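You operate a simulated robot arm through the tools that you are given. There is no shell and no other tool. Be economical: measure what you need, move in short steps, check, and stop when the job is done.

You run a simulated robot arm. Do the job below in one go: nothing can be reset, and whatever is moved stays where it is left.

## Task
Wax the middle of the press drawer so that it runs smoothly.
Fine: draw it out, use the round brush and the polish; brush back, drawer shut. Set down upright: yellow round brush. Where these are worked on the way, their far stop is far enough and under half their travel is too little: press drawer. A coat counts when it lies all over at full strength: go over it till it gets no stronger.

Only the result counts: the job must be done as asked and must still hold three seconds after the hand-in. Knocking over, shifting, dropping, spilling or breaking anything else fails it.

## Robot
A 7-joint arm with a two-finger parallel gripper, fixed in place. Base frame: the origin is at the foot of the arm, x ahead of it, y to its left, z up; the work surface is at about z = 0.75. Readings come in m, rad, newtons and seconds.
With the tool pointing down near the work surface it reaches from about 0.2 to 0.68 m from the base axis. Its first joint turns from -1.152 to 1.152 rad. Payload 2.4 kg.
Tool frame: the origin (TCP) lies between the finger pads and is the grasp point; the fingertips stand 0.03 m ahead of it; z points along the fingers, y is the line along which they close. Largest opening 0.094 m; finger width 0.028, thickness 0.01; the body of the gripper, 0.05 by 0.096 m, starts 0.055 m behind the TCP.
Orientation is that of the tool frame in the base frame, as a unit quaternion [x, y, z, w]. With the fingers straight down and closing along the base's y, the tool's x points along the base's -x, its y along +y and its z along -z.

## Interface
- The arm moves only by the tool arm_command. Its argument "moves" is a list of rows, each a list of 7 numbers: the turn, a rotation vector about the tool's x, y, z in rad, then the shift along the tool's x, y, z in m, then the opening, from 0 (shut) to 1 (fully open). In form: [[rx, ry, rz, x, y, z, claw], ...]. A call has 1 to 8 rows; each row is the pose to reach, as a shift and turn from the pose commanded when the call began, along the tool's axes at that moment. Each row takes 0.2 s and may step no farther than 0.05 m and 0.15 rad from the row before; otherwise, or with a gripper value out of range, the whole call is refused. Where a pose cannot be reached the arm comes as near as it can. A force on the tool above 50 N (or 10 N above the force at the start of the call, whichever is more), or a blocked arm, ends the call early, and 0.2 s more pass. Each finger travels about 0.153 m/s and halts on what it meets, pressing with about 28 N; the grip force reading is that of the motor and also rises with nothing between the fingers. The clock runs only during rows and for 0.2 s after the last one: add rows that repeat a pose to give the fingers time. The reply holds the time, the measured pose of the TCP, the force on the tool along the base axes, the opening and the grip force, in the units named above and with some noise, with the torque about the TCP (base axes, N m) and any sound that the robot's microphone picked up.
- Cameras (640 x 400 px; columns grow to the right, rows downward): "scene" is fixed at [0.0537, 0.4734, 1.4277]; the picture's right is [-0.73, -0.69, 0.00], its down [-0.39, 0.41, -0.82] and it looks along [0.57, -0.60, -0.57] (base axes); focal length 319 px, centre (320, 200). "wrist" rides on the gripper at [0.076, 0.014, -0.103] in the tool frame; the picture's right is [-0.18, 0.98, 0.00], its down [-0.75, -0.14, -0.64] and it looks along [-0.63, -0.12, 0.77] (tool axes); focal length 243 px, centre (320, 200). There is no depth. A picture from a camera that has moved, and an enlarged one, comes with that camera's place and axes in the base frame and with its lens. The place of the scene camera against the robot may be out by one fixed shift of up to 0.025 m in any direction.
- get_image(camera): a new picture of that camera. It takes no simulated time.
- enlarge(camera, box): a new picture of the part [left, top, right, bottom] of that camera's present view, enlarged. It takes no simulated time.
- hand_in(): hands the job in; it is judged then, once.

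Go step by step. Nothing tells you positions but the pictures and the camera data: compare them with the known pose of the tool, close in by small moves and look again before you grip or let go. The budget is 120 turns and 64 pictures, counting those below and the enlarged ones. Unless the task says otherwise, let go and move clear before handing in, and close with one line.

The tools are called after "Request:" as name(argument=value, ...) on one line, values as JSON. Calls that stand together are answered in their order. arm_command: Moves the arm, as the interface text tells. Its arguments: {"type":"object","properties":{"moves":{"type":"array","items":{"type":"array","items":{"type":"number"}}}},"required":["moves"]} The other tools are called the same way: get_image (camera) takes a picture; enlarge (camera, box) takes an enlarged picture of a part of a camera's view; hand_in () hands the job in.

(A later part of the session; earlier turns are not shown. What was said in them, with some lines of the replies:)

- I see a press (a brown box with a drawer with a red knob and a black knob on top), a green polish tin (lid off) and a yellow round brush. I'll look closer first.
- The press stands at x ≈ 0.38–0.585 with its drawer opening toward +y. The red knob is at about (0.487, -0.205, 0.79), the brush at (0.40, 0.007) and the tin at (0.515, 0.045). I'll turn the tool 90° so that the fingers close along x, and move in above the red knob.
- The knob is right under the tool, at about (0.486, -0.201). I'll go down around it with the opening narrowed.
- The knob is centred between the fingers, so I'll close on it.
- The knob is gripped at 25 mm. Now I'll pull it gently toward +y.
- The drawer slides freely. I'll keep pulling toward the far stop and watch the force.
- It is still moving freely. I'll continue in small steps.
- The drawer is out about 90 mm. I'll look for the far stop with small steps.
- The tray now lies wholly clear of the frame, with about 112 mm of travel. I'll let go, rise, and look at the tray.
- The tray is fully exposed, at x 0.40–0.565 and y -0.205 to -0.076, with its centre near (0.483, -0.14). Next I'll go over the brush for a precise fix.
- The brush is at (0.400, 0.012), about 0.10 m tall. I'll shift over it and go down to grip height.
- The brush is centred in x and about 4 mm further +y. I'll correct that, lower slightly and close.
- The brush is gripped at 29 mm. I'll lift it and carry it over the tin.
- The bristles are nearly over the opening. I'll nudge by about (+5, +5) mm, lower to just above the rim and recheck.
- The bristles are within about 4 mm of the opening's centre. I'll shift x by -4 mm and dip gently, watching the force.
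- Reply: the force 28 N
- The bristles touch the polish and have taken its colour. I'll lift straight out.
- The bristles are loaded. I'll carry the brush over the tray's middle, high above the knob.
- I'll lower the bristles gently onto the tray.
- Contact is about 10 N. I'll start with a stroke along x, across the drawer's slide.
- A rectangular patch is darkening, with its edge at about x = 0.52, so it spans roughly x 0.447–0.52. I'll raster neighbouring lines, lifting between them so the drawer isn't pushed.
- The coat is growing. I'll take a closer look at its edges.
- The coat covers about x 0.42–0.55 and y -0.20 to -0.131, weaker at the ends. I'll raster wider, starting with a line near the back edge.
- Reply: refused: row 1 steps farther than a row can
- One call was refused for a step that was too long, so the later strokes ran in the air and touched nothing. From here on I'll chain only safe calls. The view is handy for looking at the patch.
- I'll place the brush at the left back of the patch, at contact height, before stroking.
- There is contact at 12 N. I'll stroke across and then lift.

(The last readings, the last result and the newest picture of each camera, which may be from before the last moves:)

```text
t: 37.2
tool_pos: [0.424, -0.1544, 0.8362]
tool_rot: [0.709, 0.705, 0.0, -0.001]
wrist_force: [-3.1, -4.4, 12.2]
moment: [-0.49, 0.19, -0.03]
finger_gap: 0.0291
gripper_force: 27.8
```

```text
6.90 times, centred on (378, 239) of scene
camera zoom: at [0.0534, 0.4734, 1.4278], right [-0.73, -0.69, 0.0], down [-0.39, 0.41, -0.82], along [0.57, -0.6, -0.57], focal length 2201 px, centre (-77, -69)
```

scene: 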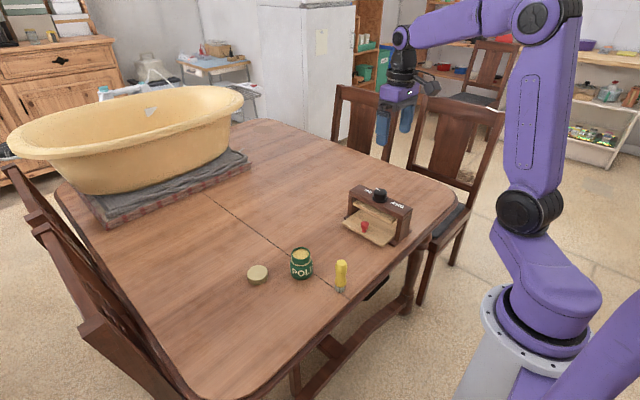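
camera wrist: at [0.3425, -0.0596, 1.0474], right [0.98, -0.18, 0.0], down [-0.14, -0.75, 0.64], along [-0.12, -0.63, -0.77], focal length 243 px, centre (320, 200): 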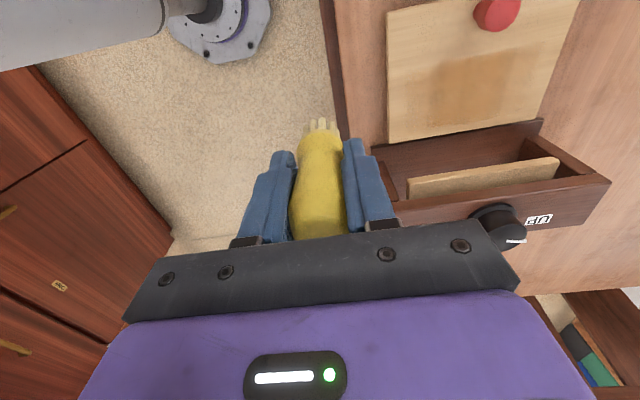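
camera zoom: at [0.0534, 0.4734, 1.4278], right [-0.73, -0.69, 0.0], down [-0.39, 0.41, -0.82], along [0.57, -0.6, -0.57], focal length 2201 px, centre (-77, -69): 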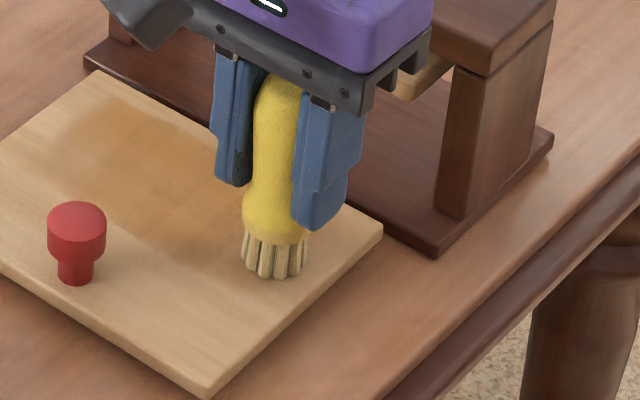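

The coat is spreading wider. I'll carry on with the front lines.

Request:
arm_command(moves=[[0, 0, 0, 0, 0.02, 0, 0.15], [0, 0, 0, 0, 0.04, 0, 0.15], [0, 0, 0, 0, 0.06, 0, 0.15], [0, 0, 0, 0, 0.08, 0, 0.15], [0, 0, 0, 0, 0.1, 0, 0.15], [0, 0, 0, 0, 0.12, 0, 0.15], [0, 0, 0, 0.0, 0.12, -0.01, 0.15], [0, 0, 0, 0.013, 0.12, -0.01, 0.15]])

Request:
arm_command(moves=[[0, 0, 0, 0, 0, 0.01, 0.15], [0, 0, 0, 0, -0.02, 0.01, 0.15], [0, 0, 0, 0, -0.04, 0.01, 0.15], [0, 0, 0, 0, -0.06, 0.01, 0.15], [0, 0, 0, 0, -0.08, 0.01, 0.15], [0, 0, 0, 0, -0.1, 0.01, 0.15], [0, 0, 0, 0, -0.12, 0.01, 0.15], [0, 0, 0, 0, -0.12, -0.03, 0.15]])

Request:
arm_command(moves=[[0, 0, 0, 0, -0.03, -0.03, 0.15], [0, 0, 0, 0, -0.06, -0.06, 0.15], [0, 0, 0, 0, -0.09, -0.06, 0.15]])

Request:
enlarge(camera="scene", box=[335, 210, 420, 268])

Request:
enlarge(camera="wrist", box=[360, 0, 588, 142])

```text
t: 39.0
tool_pos: [0.5471, -0.1419, 0.8453]
tool_rot: [0.707, 0.707, 0.0, 0.0]
wrist_force: [1.1, -0.4, -0.8]
moment: [-0.01, -0.02, 0.0]
finger_gap: 0.0293
gripper_force: 27.6
```

```text
t: 40.8
tool_pos: [0.4307, -0.1418, 0.8727]
tool_rot: [0.708, 0.706, 0.0, -0.001]
wrist_force: [-0.3, -0.4, -1.0]
moment: [0.02, -0.01, 0.03]
finger_gap: 0.0294
gripper_force: 27.9
```

```text
t: 41.6
tool_pos: [0.3362, -0.1402, 0.9349]
tool_rot: [0.707, 0.707, -0.001, 0.0]
wrist_force: [-0.3, 0.4, -0.3]
moment: [0.01, -0.03, 0.02]
finger_gap: 0.029
gripper_force: 28.4
```

```text
6.90 times, centred on (378, 239) of scene
camera zoom: at [0.0537, 0.4734, 1.4277], right [-0.73, -0.69, 0.0], down [-0.39, 0.41, -0.82], along [0.57, -0.6, -0.57], focal length 2201 px, centre (-77, -69)
```

zoom: 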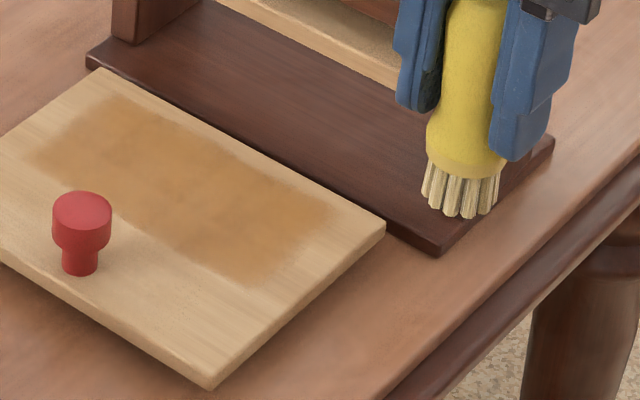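

```text
2.81 times, centred on (474, 71) of wrist
camera zoom: at [0.3517, -0.0639, 1.0369], right [0.98, -0.18, 0.0], down [-0.14, -0.75, 0.64], along [-0.12, -0.63, -0.77], focal length 681 px, centre (-112, 562)
```

zoom: 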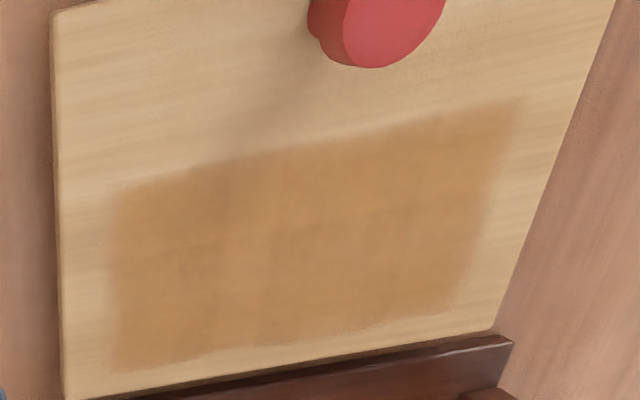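

The coat now fills a clean rectangle, x 0.419–0.554 and y -0.198 to -0.128. I'll do a second full pass to bring it to full strength.

Request:
arm_command(moves=[[0, 0, 0, -0.015, 0.03, 0, 0.15], [0, 0, 0, -0.03, 0.06, 0, 0.15], [0, 0, 0, -0.045, 0.088, 0, 0.15], [0, 0, 0, -0.045, 0.088, 0.045, 0.15], [0, 0, 0, -0.045, 0.088, 0.085, 0.15], [0, 0, 0, -0.045, 0.088, 0.098, 0.15]])

```text
t: 43.0
tool_pos: [0.4239, -0.1882, 0.8386]
tool_rot: [0.707, 0.708, 0.0, 0.0]
wrist_force: [-1.9, -0.2, 5.0]
moment: [0.03, 0.13, 0.02]
finger_gap: 0.0292
gripper_force: 27.7
```

Request:
arm_command(moves=[[0, 0, 0, 0, 0.02, 0.001, 0.15], [0, 0, 0, 0, 0.04, 0.001, 0.15], [0, 0, 0, 0, 0.06, 0.001, 0.15], [0, 0, 0, 0, 0.08, 0.001, 0.15], [0, 0, 0, 0, 0.1, 0.001, 0.15], [0, 0, 0, 0, 0.122, 0.001, 0.15], [0, 0, 0, 0.0, 0.122, -0.01, 0.15], [0, 0, 0, 0.014, 0.122, -0.01, 0.15]])

Request:
arm_command(moves=[[0, 0, 0, 0, 0, 0.011, 0.15], [0, 0, 0, 0, -0.02, 0.011, 0.15], [0, 0, 0, 0, -0.04, 0.011, 0.15], [0, 0, 0, 0, -0.06, 0.011, 0.15], [0, 0, 0, 0, -0.08, 0.011, 0.15], [0, 0, 0, 0, -0.1, 0.011, 0.15], [0, 0, 0, 0, -0.122, 0.011, 0.15], [0, 0, 0, 0, -0.122, 0, 0.15]])

Request:
arm_command(moves=[[0, 0, 0, 0.014, 0, 0, 0.15], [0, 0, 0, 0.014, 0, 0.011, 0.15], [0, 0, 0, 0.014, 0.024, 0.011, 0.15], [0, 0, 0, 0.014, 0.048, 0.011, 0.15], [0, 0, 0, 0.014, 0.073, 0.011, 0.15], [0, 0, 0, 0.014, 0.098, 0.011, 0.15], [0, 0, 0, 0.014, 0.122, 0.011, 0.15], [0, 0, 0, 0.014, 0.122, 0, 0.15]])

Request:
arm_command(moves=[[0, 0, 0, 0.014, 0, 0, 0.15], [0, 0, 0, 0.014, 0, 0.011, 0.15], [0, 0, 0, 0.014, -0.024, 0.011, 0.15], [0, 0, 0, 0.014, -0.048, 0.011, 0.15], [0, 0, 0, 0.014, -0.073, 0.011, 0.15], [0, 0, 0, 0.014, -0.098, 0.011, 0.15], [0, 0, 0, 0.014, -0.122, 0.011, 0.15], [0, 0, 0, 0.014, -0.122, -0.03, 0.15]])

Request:
arm_command(moves=[[0, 0, 0, 0, -0.03, -0.03, 0.15], [0, 0, 0, 0, -0.06, -0.06, 0.15], [0, 0, 0, 0, -0.09, -0.06, 0.15]])

Request:
enlarge(camera="scene", box=[335, 210, 420, 268])

Request:
enlarge(camera="wrist", box=[360, 0, 588, 142])

```text
t: 44.8
tool_pos: [0.5462, -0.172, 0.8481]
tool_rot: [0.708, 0.706, 0.0, 0.0]
wrist_force: [-0.2, 0.1, -0.7]
moment: [-0.01, 0.0, 0.03]
finger_gap: 0.029
gripper_force: 27.7
```

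```text
t: 46.6
tool_pos: [0.4224, -0.1693, 0.8472]
tool_rot: [0.708, 0.706, -0.001, -0.001]
wrist_force: [0.1, 0.0, -0.3]
moment: [0.01, 0.01, 0.01]
finger_gap: 0.0292
gripper_force: 27.5
```

```text
t: 48.4
tool_pos: [0.547, -0.1576, 0.846]
tool_rot: [0.707, 0.707, 0.0, 0.0]
wrist_force: [-0.1, 0.7, -0.9]
moment: [-0.02, -0.02, 0.0]
finger_gap: 0.0292
gripper_force: 27.8
```

```text
t: 50.2
tool_pos: [0.4224, -0.1455, 0.8748]
tool_rot: [0.707, 0.707, -0.001, -0.001]
wrist_force: [-0.1, 0.2, -0.3]
moment: [-0.04, -0.02, 0.04]
finger_gap: 0.0295
gripper_force: 28.1
```

```text
t: 51.0
tool_pos: [0.3339, -0.1452, 0.9376]
tool_rot: [0.708, 0.707, -0.001, 0.0]
wrist_force: [0.0, 0.3, -0.9]
moment: [-0.03, -0.01, -0.01]
finger_gap: 0.0292
gripper_force: 27.8
```

```text
6.90 times, centred on (378, 239) of scene
camera zoom: at [0.0537, 0.4734, 1.4277], right [-0.73, -0.69, 0.0], down [-0.39, 0.41, -0.82], along [0.57, -0.6, -0.57], focal length 2201 px, centre (-77, -69)
```

zoom: 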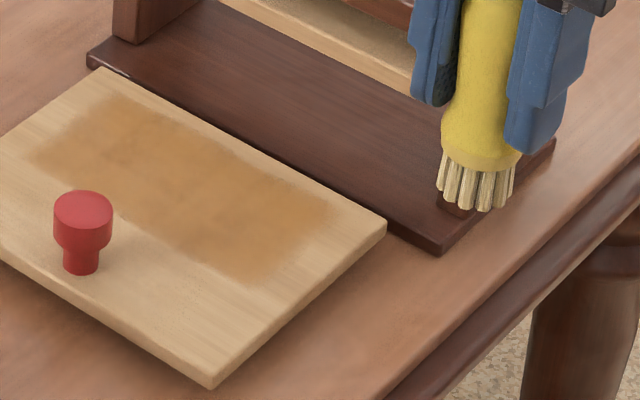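

```text
2.81 times, centred on (474, 71) of wrist
camera zoom: at [0.3486, -0.0688, 1.0391], right [0.98, -0.18, 0.0], down [-0.14, -0.75, 0.64], along [-0.12, -0.63, -0.77], focal length 681 px, centre (-112, 562)
```

zoom: 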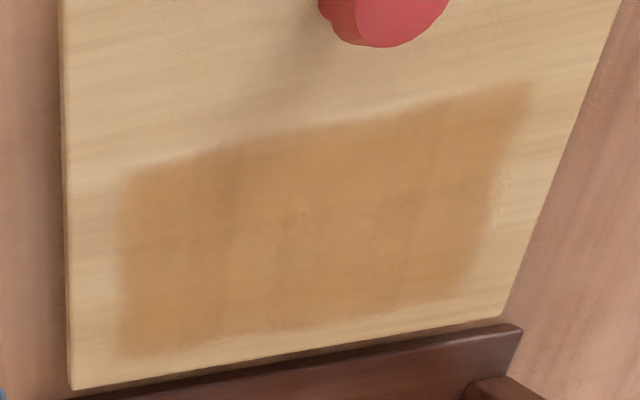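

The second pass barely changed anything, but the front-left corner still looks slightly weak. I'll go over the front and back edges once more.

Request:
arm_command(moves=[[0, 0, 0, 0.006, 0.03, 0, 0.15], [0, 0, 0, 0.012, 0.06, 0, 0.15], [0, 0, 0, 0.012, 0.084, 0, 0.15], [0, 0, 0, 0.012, 0.084, 0.045, 0.15], [0, 0, 0, 0.012, 0.084, 0.09, 0.15], [0, 0, 0, 0.012, 0.084, 0.1015, 0.15]])

```text
t: 52.4
tool_pos: [0.4188, -0.1328, 0.8355]
tool_rot: [0.708, 0.706, 0.0, 0.0]
wrist_force: [-2.7, 0.9, 9.9]
moment: [-0.08, 0.15, -0.03]
finger_gap: 0.0296
gripper_force: 27.8
```

Request:
arm_command(moves=[[0, 0, 0, 0, 0.019, 0, 0.15], [0, 0, 0, 0, 0.038, 0, 0.15], [0, 0, 0, 0, 0.057, 0, 0.15], [0, 0, 0, 0, 0.076, 0, 0.15], [0, 0, 0, 0, 0.095, 0, 0.15], [0, 0, 0, 0, 0.114, 0, 0.15], [0, 0, 0, 0, 0.134, 0, 0.15], [0, 0, 0, 0, 0.134, -0.01, 0.15]])

Request:
arm_command(moves=[[0, 0, 0, -0.027, 0, 0, 0.15], [0, 0, 0, -0.054, 0, 0, 0.15], [0, 0, 0, -0.054, 0, 0.01, 0.15], [0, 0, 0, -0.054, -0.027, 0.01, 0.15], [0, 0, 0, -0.054, -0.054, 0.01, 0.15], [0, 0, 0, -0.054, -0.081, 0.01, 0.15], [0, 0, 0, -0.054, -0.108, 0.01, 0.15], [0, 0, 0, -0.054, -0.134, 0.01, 0.15]])

Request:
arm_command(moves=[[0, 0, 0, 0, 0, -0.02, 0.15], [0, 0, 0, 0.02, -0.02, -0.06, 0.15], [0, 0, 0, 0.04, -0.05, -0.09, 0.15], [0, 0, 0, 0.04, -0.08, -0.1, 0.15]])

Request:
enlarge(camera="scene", box=[335, 210, 420, 268])

Request:
enlarge(camera="wrist", box=[360, 0, 588, 142])

```text
t: 54.2
tool_pos: [0.5514, -0.132, 0.8458]
tool_rot: [0.707, 0.707, 0.0, 0.0]
wrist_force: [-0.1, 0.5, -0.4]
moment: [0.02, 0.01, -0.01]
finger_gap: 0.0291
gripper_force: 27.8
```

```text
t: 56.0
tool_pos: [0.4214, -0.1845, 0.8374]
tool_rot: [0.707, 0.708, 0.0, 0.001]
wrist_force: [5.4, -0.2, 15.2]
moment: [0.06, -0.28, -0.02]
finger_gap: 0.0292
gripper_force: 27.8
```

```text
t: 57.0
tool_pos: [0.3382, -0.1458, 0.9353]
tool_rot: [0.706, 0.708, 0.001, 0.0]
wrist_force: [-0.4, 0.1, -1.3]
moment: [0.02, 0.01, 0.01]
finger_gap: 0.0292
gripper_force: 28.4
```

```text
6.90 times, centred on (378, 239) of scene
camera zoom: at [0.0537, 0.4734, 1.4277], right [-0.73, -0.69, 0.0], down [-0.39, 0.41, -0.82], along [0.57, -0.6, -0.57], focal length 2201 px, centre (-77, -69)
```

zoom: 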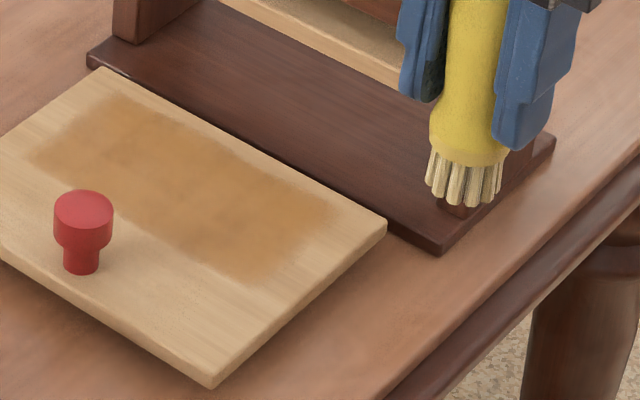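

```text
2.81 times, centred on (474, 71) of wrist
camera zoom: at [0.3538, -0.069, 1.038], right [0.98, -0.18, 0.0], down [-0.14, -0.75, 0.64], along [-0.12, -0.63, -0.77], focal length 681 px, centre (-112, 562)
```

zoom: 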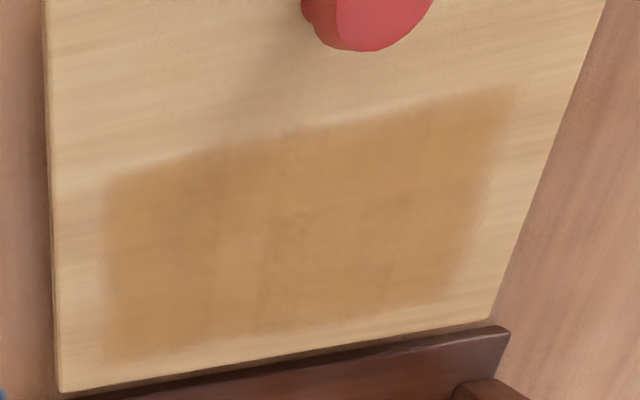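

The coat is uniform and no longer changing, so it is at full strength. Now I'll take the brush back to its place at (0.401, 0.017).

Request:
arm_command(moves=[[0, 0, 0, 0.035, 0.014, 0, 0.15], [0, 0, 0, 0.07, 0.028, 0, 0.15], [0, 0, 0, 0.105, 0.042, 0, 0.15], [0, 0, 0, 0.14, 0.056, 0, 0.15], [0, 0, 0, 0.163, 0.063, 0, 0.15], [0, 0, 0, 0.163, 0.063, 0.045, 0.15], [0, 0, 0, 0.163, 0.063, 0.09, 0.15], [0, 0, 0, 0.163, 0.063, 0.108, 0.15]])

Request:
enlarge(camera="scene", box=[290, 230, 390, 300])

```text
t: 58.8
tool_pos: [0.4053, 0.0162, 0.8288]
tool_rot: [0.707, 0.707, -0.001, 0.0]
wrist_force: [-0.1, -0.3, -0.7]
moment: [0.01, 0.01, -0.02]
finger_gap: 0.0297
gripper_force: 28.5
```

```text
5.71 times, centred on (340, 265) of scene
camera zoom: at [0.0537, 0.4734, 1.4277], right [-0.73, -0.69, 0.0], down [-0.39, 0.41, -0.82], along [0.57, -0.6, -0.57], focal length 1823 px, centre (206, -171)
```

zoom: 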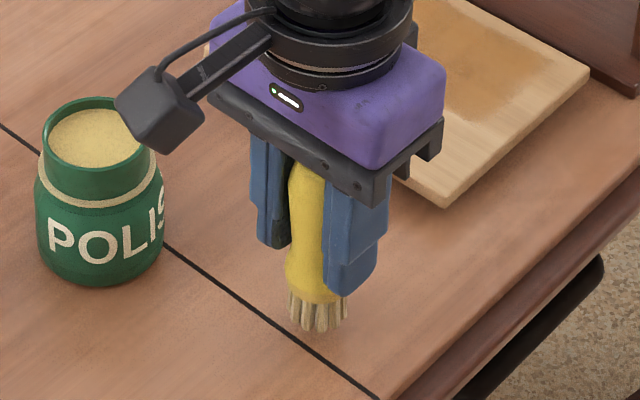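

I'll fine-tune x by -4 mm and lower slowly until the bristles touch the table.

Request:
arm_command(moves=[[0, 0, 0, 0, -0.0035, 0, 0.15], [0, 0, 0, 0, -0.0035, 0.006, 0.15], [0, 0, 0, 0, -0.0035, 0.009, 0.15], [0, 0, 0, 0, -0.0035, 0.0105, 0.15]])

```text
t: 59.8
tool_pos: [0.398, 0.0143, 0.8187]
tool_rot: [0.708, 0.707, 0.0, 0.0]
wrist_force: [0.8, -0.4, -0.4]
moment: [0.0, -0.02, 0.03]
finger_gap: 0.0293
gripper_force: 28.2
```

Request:
arm_command(moves=[[0, 0, 0, 0, 0.001, 0.001, 0.15], [0, 0, 0, 0, 0.001, 0.002, 0.15]])

```text
t: 60.4
tool_pos: [0.3998, 0.0151, 0.8156]
tool_rot: [0.707, 0.707, 0.001, 0.0]
wrist_force: [-1.5, -2.6, 26.7]
moment: [-0.07, 0.26, 0.03]
finger_gap: 0.0293
gripper_force: 28.1
```

The bristles are on the table. I'll ease back by 1 mm and open.

Request:
arm_command(moves=[[0, 0, 0, 0, 0, -0.001, 0.15], [0, 0, 0, 0, 0, -0.001, 0.15]])

```text
t: 61.0
tool_pos: [0.3989, 0.015, 0.8169]
tool_rot: [0.708, 0.706, 0.001, 0.0]
wrist_force: [-1.7, -6.6, 25.4]
moment: [-0.35, 0.16, 0.05]
finger_gap: 0.0291
gripper_force: 27.8
```

Request:
arm_command(moves=[[0, 0, 0, 0, 0, -0.001, 0.15], [0, 0, 0, 0, 0, -0.0015, 0.15], [0, 0, 0, 0, 0, -0.0015, 0.15]])

```text
t: 61.8
tool_pos: [0.3993, 0.017, 0.8167]
tool_rot: [0.707, 0.707, -0.001, -0.001]
wrist_force: [-1.2, -0.2, -0.6]
moment: [-0.01, 0.03, -0.02]
finger_gap: 0.029
gripper_force: 28.2
```

Request:
arm_command(moves=[[0, 0, 0, 0, 0, 0.0005, 0.25], [0, 0, 0, 0, 0, 0.0005, 0.38], [0, 0, 0, 0, 0, 0.0005, 0.6], [0, 0, 0, 0, 0, 0.0005, 0.9], [0, 0, 0, 0, 0, 0.0005, 1], [0, 0, 0, 0, 0, 0.0005, 1]])

Request:
get_image(camera="wrist")

```text
t: 63.2
tool_pos: [0.4008, 0.0166, 0.8168]
tool_rot: [0.707, 0.707, 0.001, 0.0]
wrist_force: [0.4, 0.0, 0.5]
moment: [-0.02, -0.01, 0.03]
finger_gap: 0.094
gripper_force: 0.1
```

```text
19 pictures are left
camera wrist: at [0.4147, 0.0931, 0.9191], right [0.98, -0.18, 0.0], down [-0.14, -0.75, 0.64], along [-0.12, -0.63, -0.77], focal length 243 px, centre (320, 200)
```

wrist: 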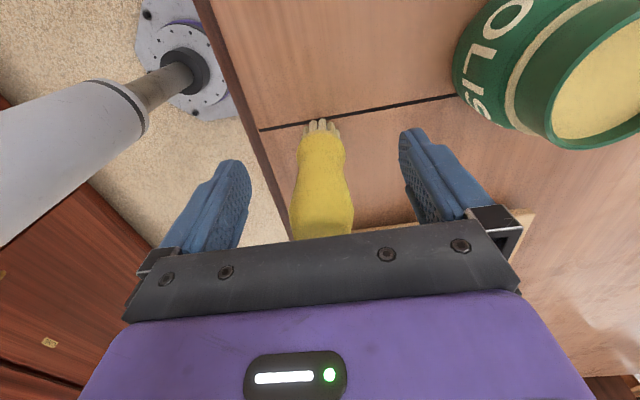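

The brush stands upright. I'll rise straight up and then go over to the drawer knob.

Request:
arm_command(moves=[[0, 0, 0, 0, 0, -0.03, 1], [0, 0, 0, 0, 0, -0.07, 1], [0, 0, 0, 0, 0, -0.11, 1], [0, 0, 0, 0, 0, -0.145, 1], [0, 0, 0, -0.035, 0.028, -0.145, 1], [0, 0, 0, -0.07, 0.056, -0.145, 0.8], [0, 0, 0, -0.105, 0.084, -0.145, 0.65], [0, 0, 0, -0.105, 0.084, -0.145, 0.65]])

Request:
get_image(camera="wrist")

Request:
enlarge(camera="scene", box=[240, 190, 420, 300])

```text
t: 65.0
tool_pos: [0.4824, -0.0881, 0.9602]
tool_rot: [0.707, 0.708, -0.001, 0.0]
wrist_force: [-0.5, 0.0, -0.4]
moment: [-0.02, 0.01, 0.02]
finger_gap: 0.0609
gripper_force: 0.1
```

```text
18 pictures are left
camera wrist: at [0.4969, -0.0105, 1.0622], right [0.98, -0.18, 0.0], down [-0.14, -0.75, 0.64], along [-0.12, -0.63, -0.77], focal length 243 px, centre (320, 200)
```

wrist: 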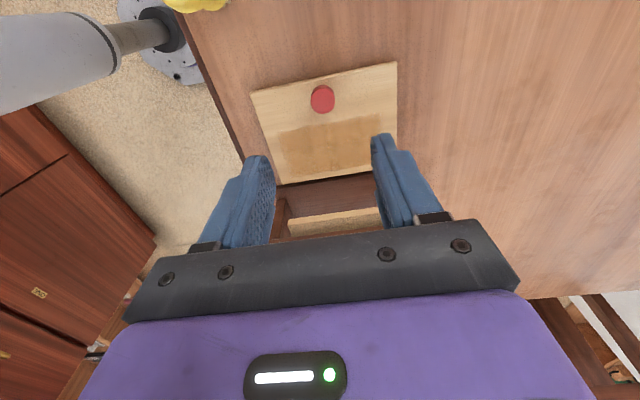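

```text
3.56 times, centred on (330, 245) of scene
camera zoom: at [0.0537, 0.4734, 1.4277], right [-0.73, -0.69, 0.0], down [-0.39, 0.41, -0.82], along [0.57, -0.6, -0.57], focal length 1134 px, centre (284, 40)
```

zoom: 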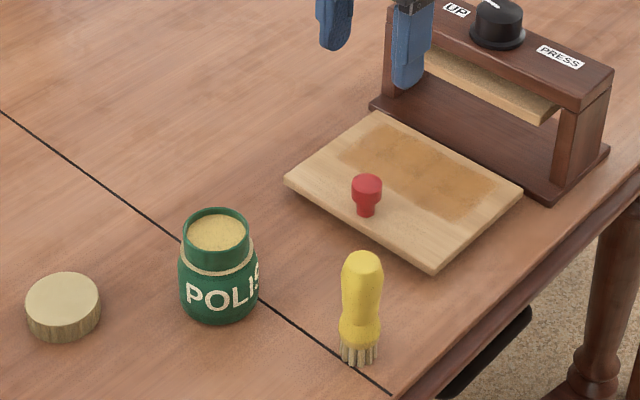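

The brush and tin are fine, and the knob is directly under the tool. I'll descend and grip it.

Request:
arm_command(moves=[[0, 0, 0, 0, 0.002, 0.045, 0.65], [0, 0, 0, 0, 0.002, 0.09, 0.65], [0, 0, 0, 0, 0.002, 0.125, 0.65], [0, 0, 0, 0, 0.002, 0.148, 0.65], [0, 0, 0, 0, 0.002, 0.148, 0.65]])

Request:
get_image(camera="wrist")

```text
t: 66.2
tool_pos: [0.4874, -0.0889, 0.812]
tool_rot: [0.707, 0.707, 0.0, 0.001]
wrist_force: [-0.2, -0.2, 1.3]
moment: [-0.01, -0.01, 0.0]
finger_gap: 0.061
gripper_force: 0.2
```

```text
16 pictures are left
camera wrist: at [0.5014, -0.0108, 0.9144], right [0.98, -0.18, 0.0], down [-0.14, -0.75, 0.64], along [-0.12, -0.63, -0.77], focal length 243 px, centre (320, 200)
```

wrist: 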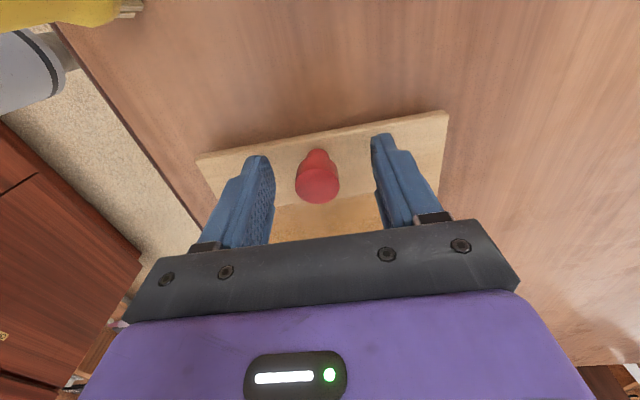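

Request:
arm_command(moves=[[0, 0, 0, -0.002, -0.002, 0, 0.5], [0, 0, 0, -0.002, -0.002, 0, 0.2], [0, 0, 0, -0.002, -0.002, 0, 0.1], [0, 0, 0, -0.002, -0.002, 0, 0.1]])

```text
t: 67.2
tool_pos: [0.484, -0.0909, 0.8132]
tool_rot: [0.707, 0.707, 0.0, -0.001]
wrist_force: [-3.7, 0.1, 0.1]
moment: [-0.05, -0.21, 0.0]
finger_gap: 0.0252
gripper_force: 27.6
```

The knob is gripped. Now I'll push the drawer in.

Request:
arm_command(moves=[[0, 0, 0, -0.015, 0, 0, 0.1], [0, 0, 0, -0.03, 0, 0, 0.1], [0, 0, 0, -0.045, 0, 0, 0.1], [0, 0, 0, -0.06, 0, 0, 0.1], [0, 0, 0, -0.075, 0, 0, 0.1], [0, 0, 0, -0.09, 0, 0, 0.1], [0, 0, 0, -0.1, 0, 0, 0.1]])

Request:
enlarge(camera="scene", box=[310, 150, 450, 250])

```text
t: 68.8
tool_pos: [0.4832, -0.1933, 0.8151]
tool_rot: [0.708, 0.706, -0.001, -0.001]
wrist_force: [-1.5, 0.8, 0.5]
moment: [-0.09, -0.31, 0.02]
finger_gap: 0.0255
gripper_force: 27.4
```

```text
4.00 times, centred on (380, 200) of scene
camera zoom: at [0.0537, 0.4734, 1.4277], right [-0.73, -0.69, 0.0], down [-0.39, 0.41, -0.82], along [0.57, -0.6, -0.57], focal length 1276 px, centre (80, 200)
```

zoom: 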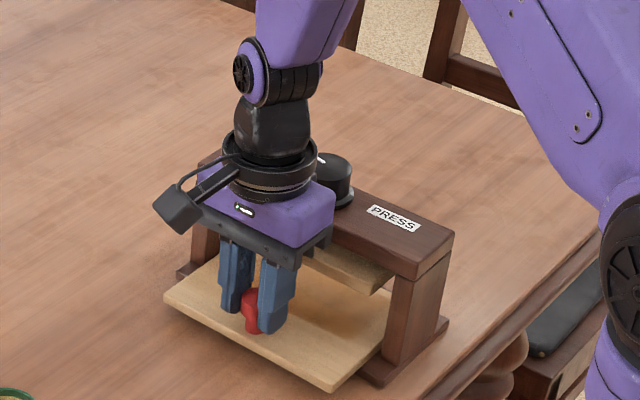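

Request:
arm_command(moves=[[0, 0, 0, -0.002, 0, 0, 0.1], [0, 0, 0, -0.004, 0, 0, 0.1], [0, 0, 0, -0.006, 0, 0, 0.1]])

```text
t: 69.6
tool_pos: [0.484, -0.1978, 0.8147]
tool_rot: [0.707, 0.707, 0.0, 0.0]
wrist_force: [-5.1, 0.9, -0.5]
moment: [-0.51, -0.15, -0.16]
finger_gap: 0.0252
gripper_force: 27.8
```

Request:
arm_command(moves=[[0, 0, 0, -0.001, 0, 0, 0.1], [0, 0, 0, -0.002, 0, 0, 0.1], [0, 0, 0, -0.002, 0, 0, 0.1]])

```text
t: 70.4
tool_pos: [0.4824, -0.1997, 0.8158]
tool_rot: [0.707, 0.707, -0.001, 0.0]
wrist_force: [-2.3, 0.2, -0.5]
moment: [0.83, -0.24, -0.01]
finger_gap: 0.0253
gripper_force: 28.3
```

Request:
arm_command(moves=[[0, 0, 0, -0.001, 0, 0, 0.1], [0, 0, 0, -0.002, 0, 0, 0.1], [0, 0, 0, -0.003, 0, 0, 0.1]])

```text
t: 71.2
tool_pos: [0.4833, -0.2008, 0.8156]
tool_rot: [0.707, 0.708, 0.0, 0.0]
wrist_force: [0.9, 4.2, 0.9]
moment: [0.29, 0.33, -0.11]
finger_gap: 0.0254
gripper_force: 27.9
```

A resistance has begun. One small push more to confirm the stop.

Request:
arm_command(moves=[[0, 0, 0, -0.001, 0, 0, 0.1], [0, 0, 0, -0.002, 0, 0, 0.1]])

Request:
enlarge(camera="scene", box=[310, 150, 450, 250])

```text
t: 71.8
tool_pos: [0.4844, -0.2027, 0.8157]
tool_rot: [0.707, 0.707, -0.001, 0.0]
wrist_force: [1.0, 7.8, 0.5]
moment: [-0.45, 0.13, 0.03]
finger_gap: 0.0253
gripper_force: 28.1
```

```text
4.00 times, centred on (380, 200) of scene
camera zoom: at [0.0537, 0.4736, 1.4277], right [-0.73, -0.69, 0.0], down [-0.39, 0.41, -0.82], along [0.57, -0.6, -0.57], focal length 1276 px, centre (80, 200)
```

zoom: 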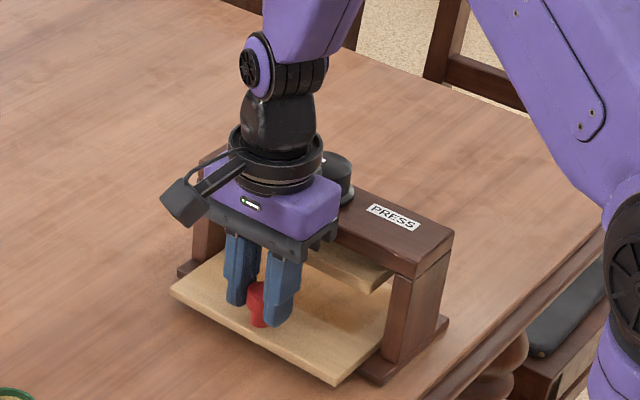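

The drawer is against its stop, matching its starting place or slightly further in. I'll release and rise clear.

Request:
arm_command(moves=[[0, 0, 0, 0, 0, 0, 0.35], [0, 0, 0, 0, 0, 0, 0.65], [0, 0, 0, 0, 0, 0, 0.65], [0, 0, 0, 0, 0, -0.03, 0.65], [0, 0, 0, 0, 0, -0.07, 0.65], [0, 0, 0, 0, 0, -0.11, 0.65], [0, 0, 0, 0, 0, -0.15, 0.65], [0, 0, 0, 0.03, 0, -0.18, 0.65]])

Request:
enlarge(camera="scene", box=[230, 170, 430, 300])

Request:
get_image(camera="wrist")

```text
t: 73.6
tool_pos: [0.4785, -0.1723, 0.9949]
tool_rot: [0.708, 0.706, 0.0, 0.0]
wrist_force: [-0.3, -0.6, 0.4]
moment: [0.0, -0.02, -0.01]
finger_gap: 0.0609
gripper_force: 0.1
```

```text
3.08 times, centred on (330, 235) of scene
camera zoom: at [0.0537, 0.4734, 1.4277], right [-0.73, -0.69, 0.0], down [-0.39, 0.41, -0.82], along [0.57, -0.6, -0.57], focal length 982 px, centre (289, 92)
```

zoom: 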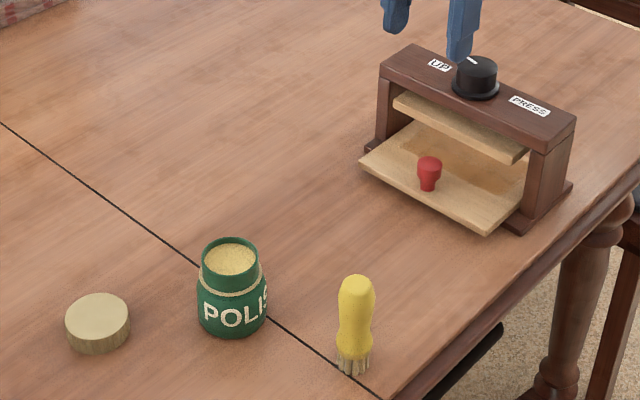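

```text
12 pictures are left
camera wrist: at [0.4944, -0.0956, 1.0973], right [0.98, -0.18, 0.0], down [-0.14, -0.75, 0.64], along [-0.12, -0.63, -0.77], focal length 243 px, centre (320, 200)
```

wrist: 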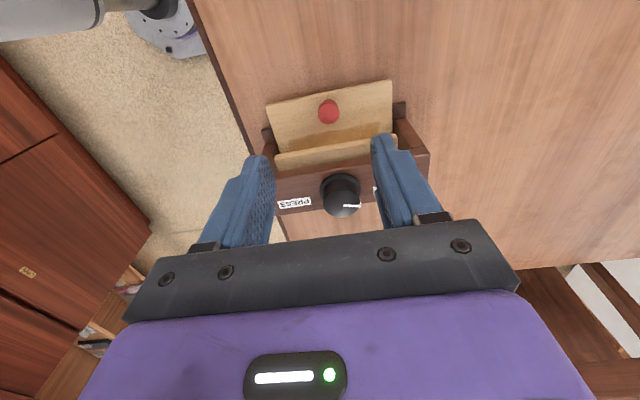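

The drawer is shut, the coat is on the tray, the brush is upright in its place and the tin is untouched. The gripper is clear, so I'm handing in.

Request:
hand_in()

```text
The job is handed in.
```

The middle of the press drawer is waxed with an even coat that stopped getting stronger, the drawer is shut and the brush is back upright; the press itself seems to have crept about 2 mm, probably while I was brushing.
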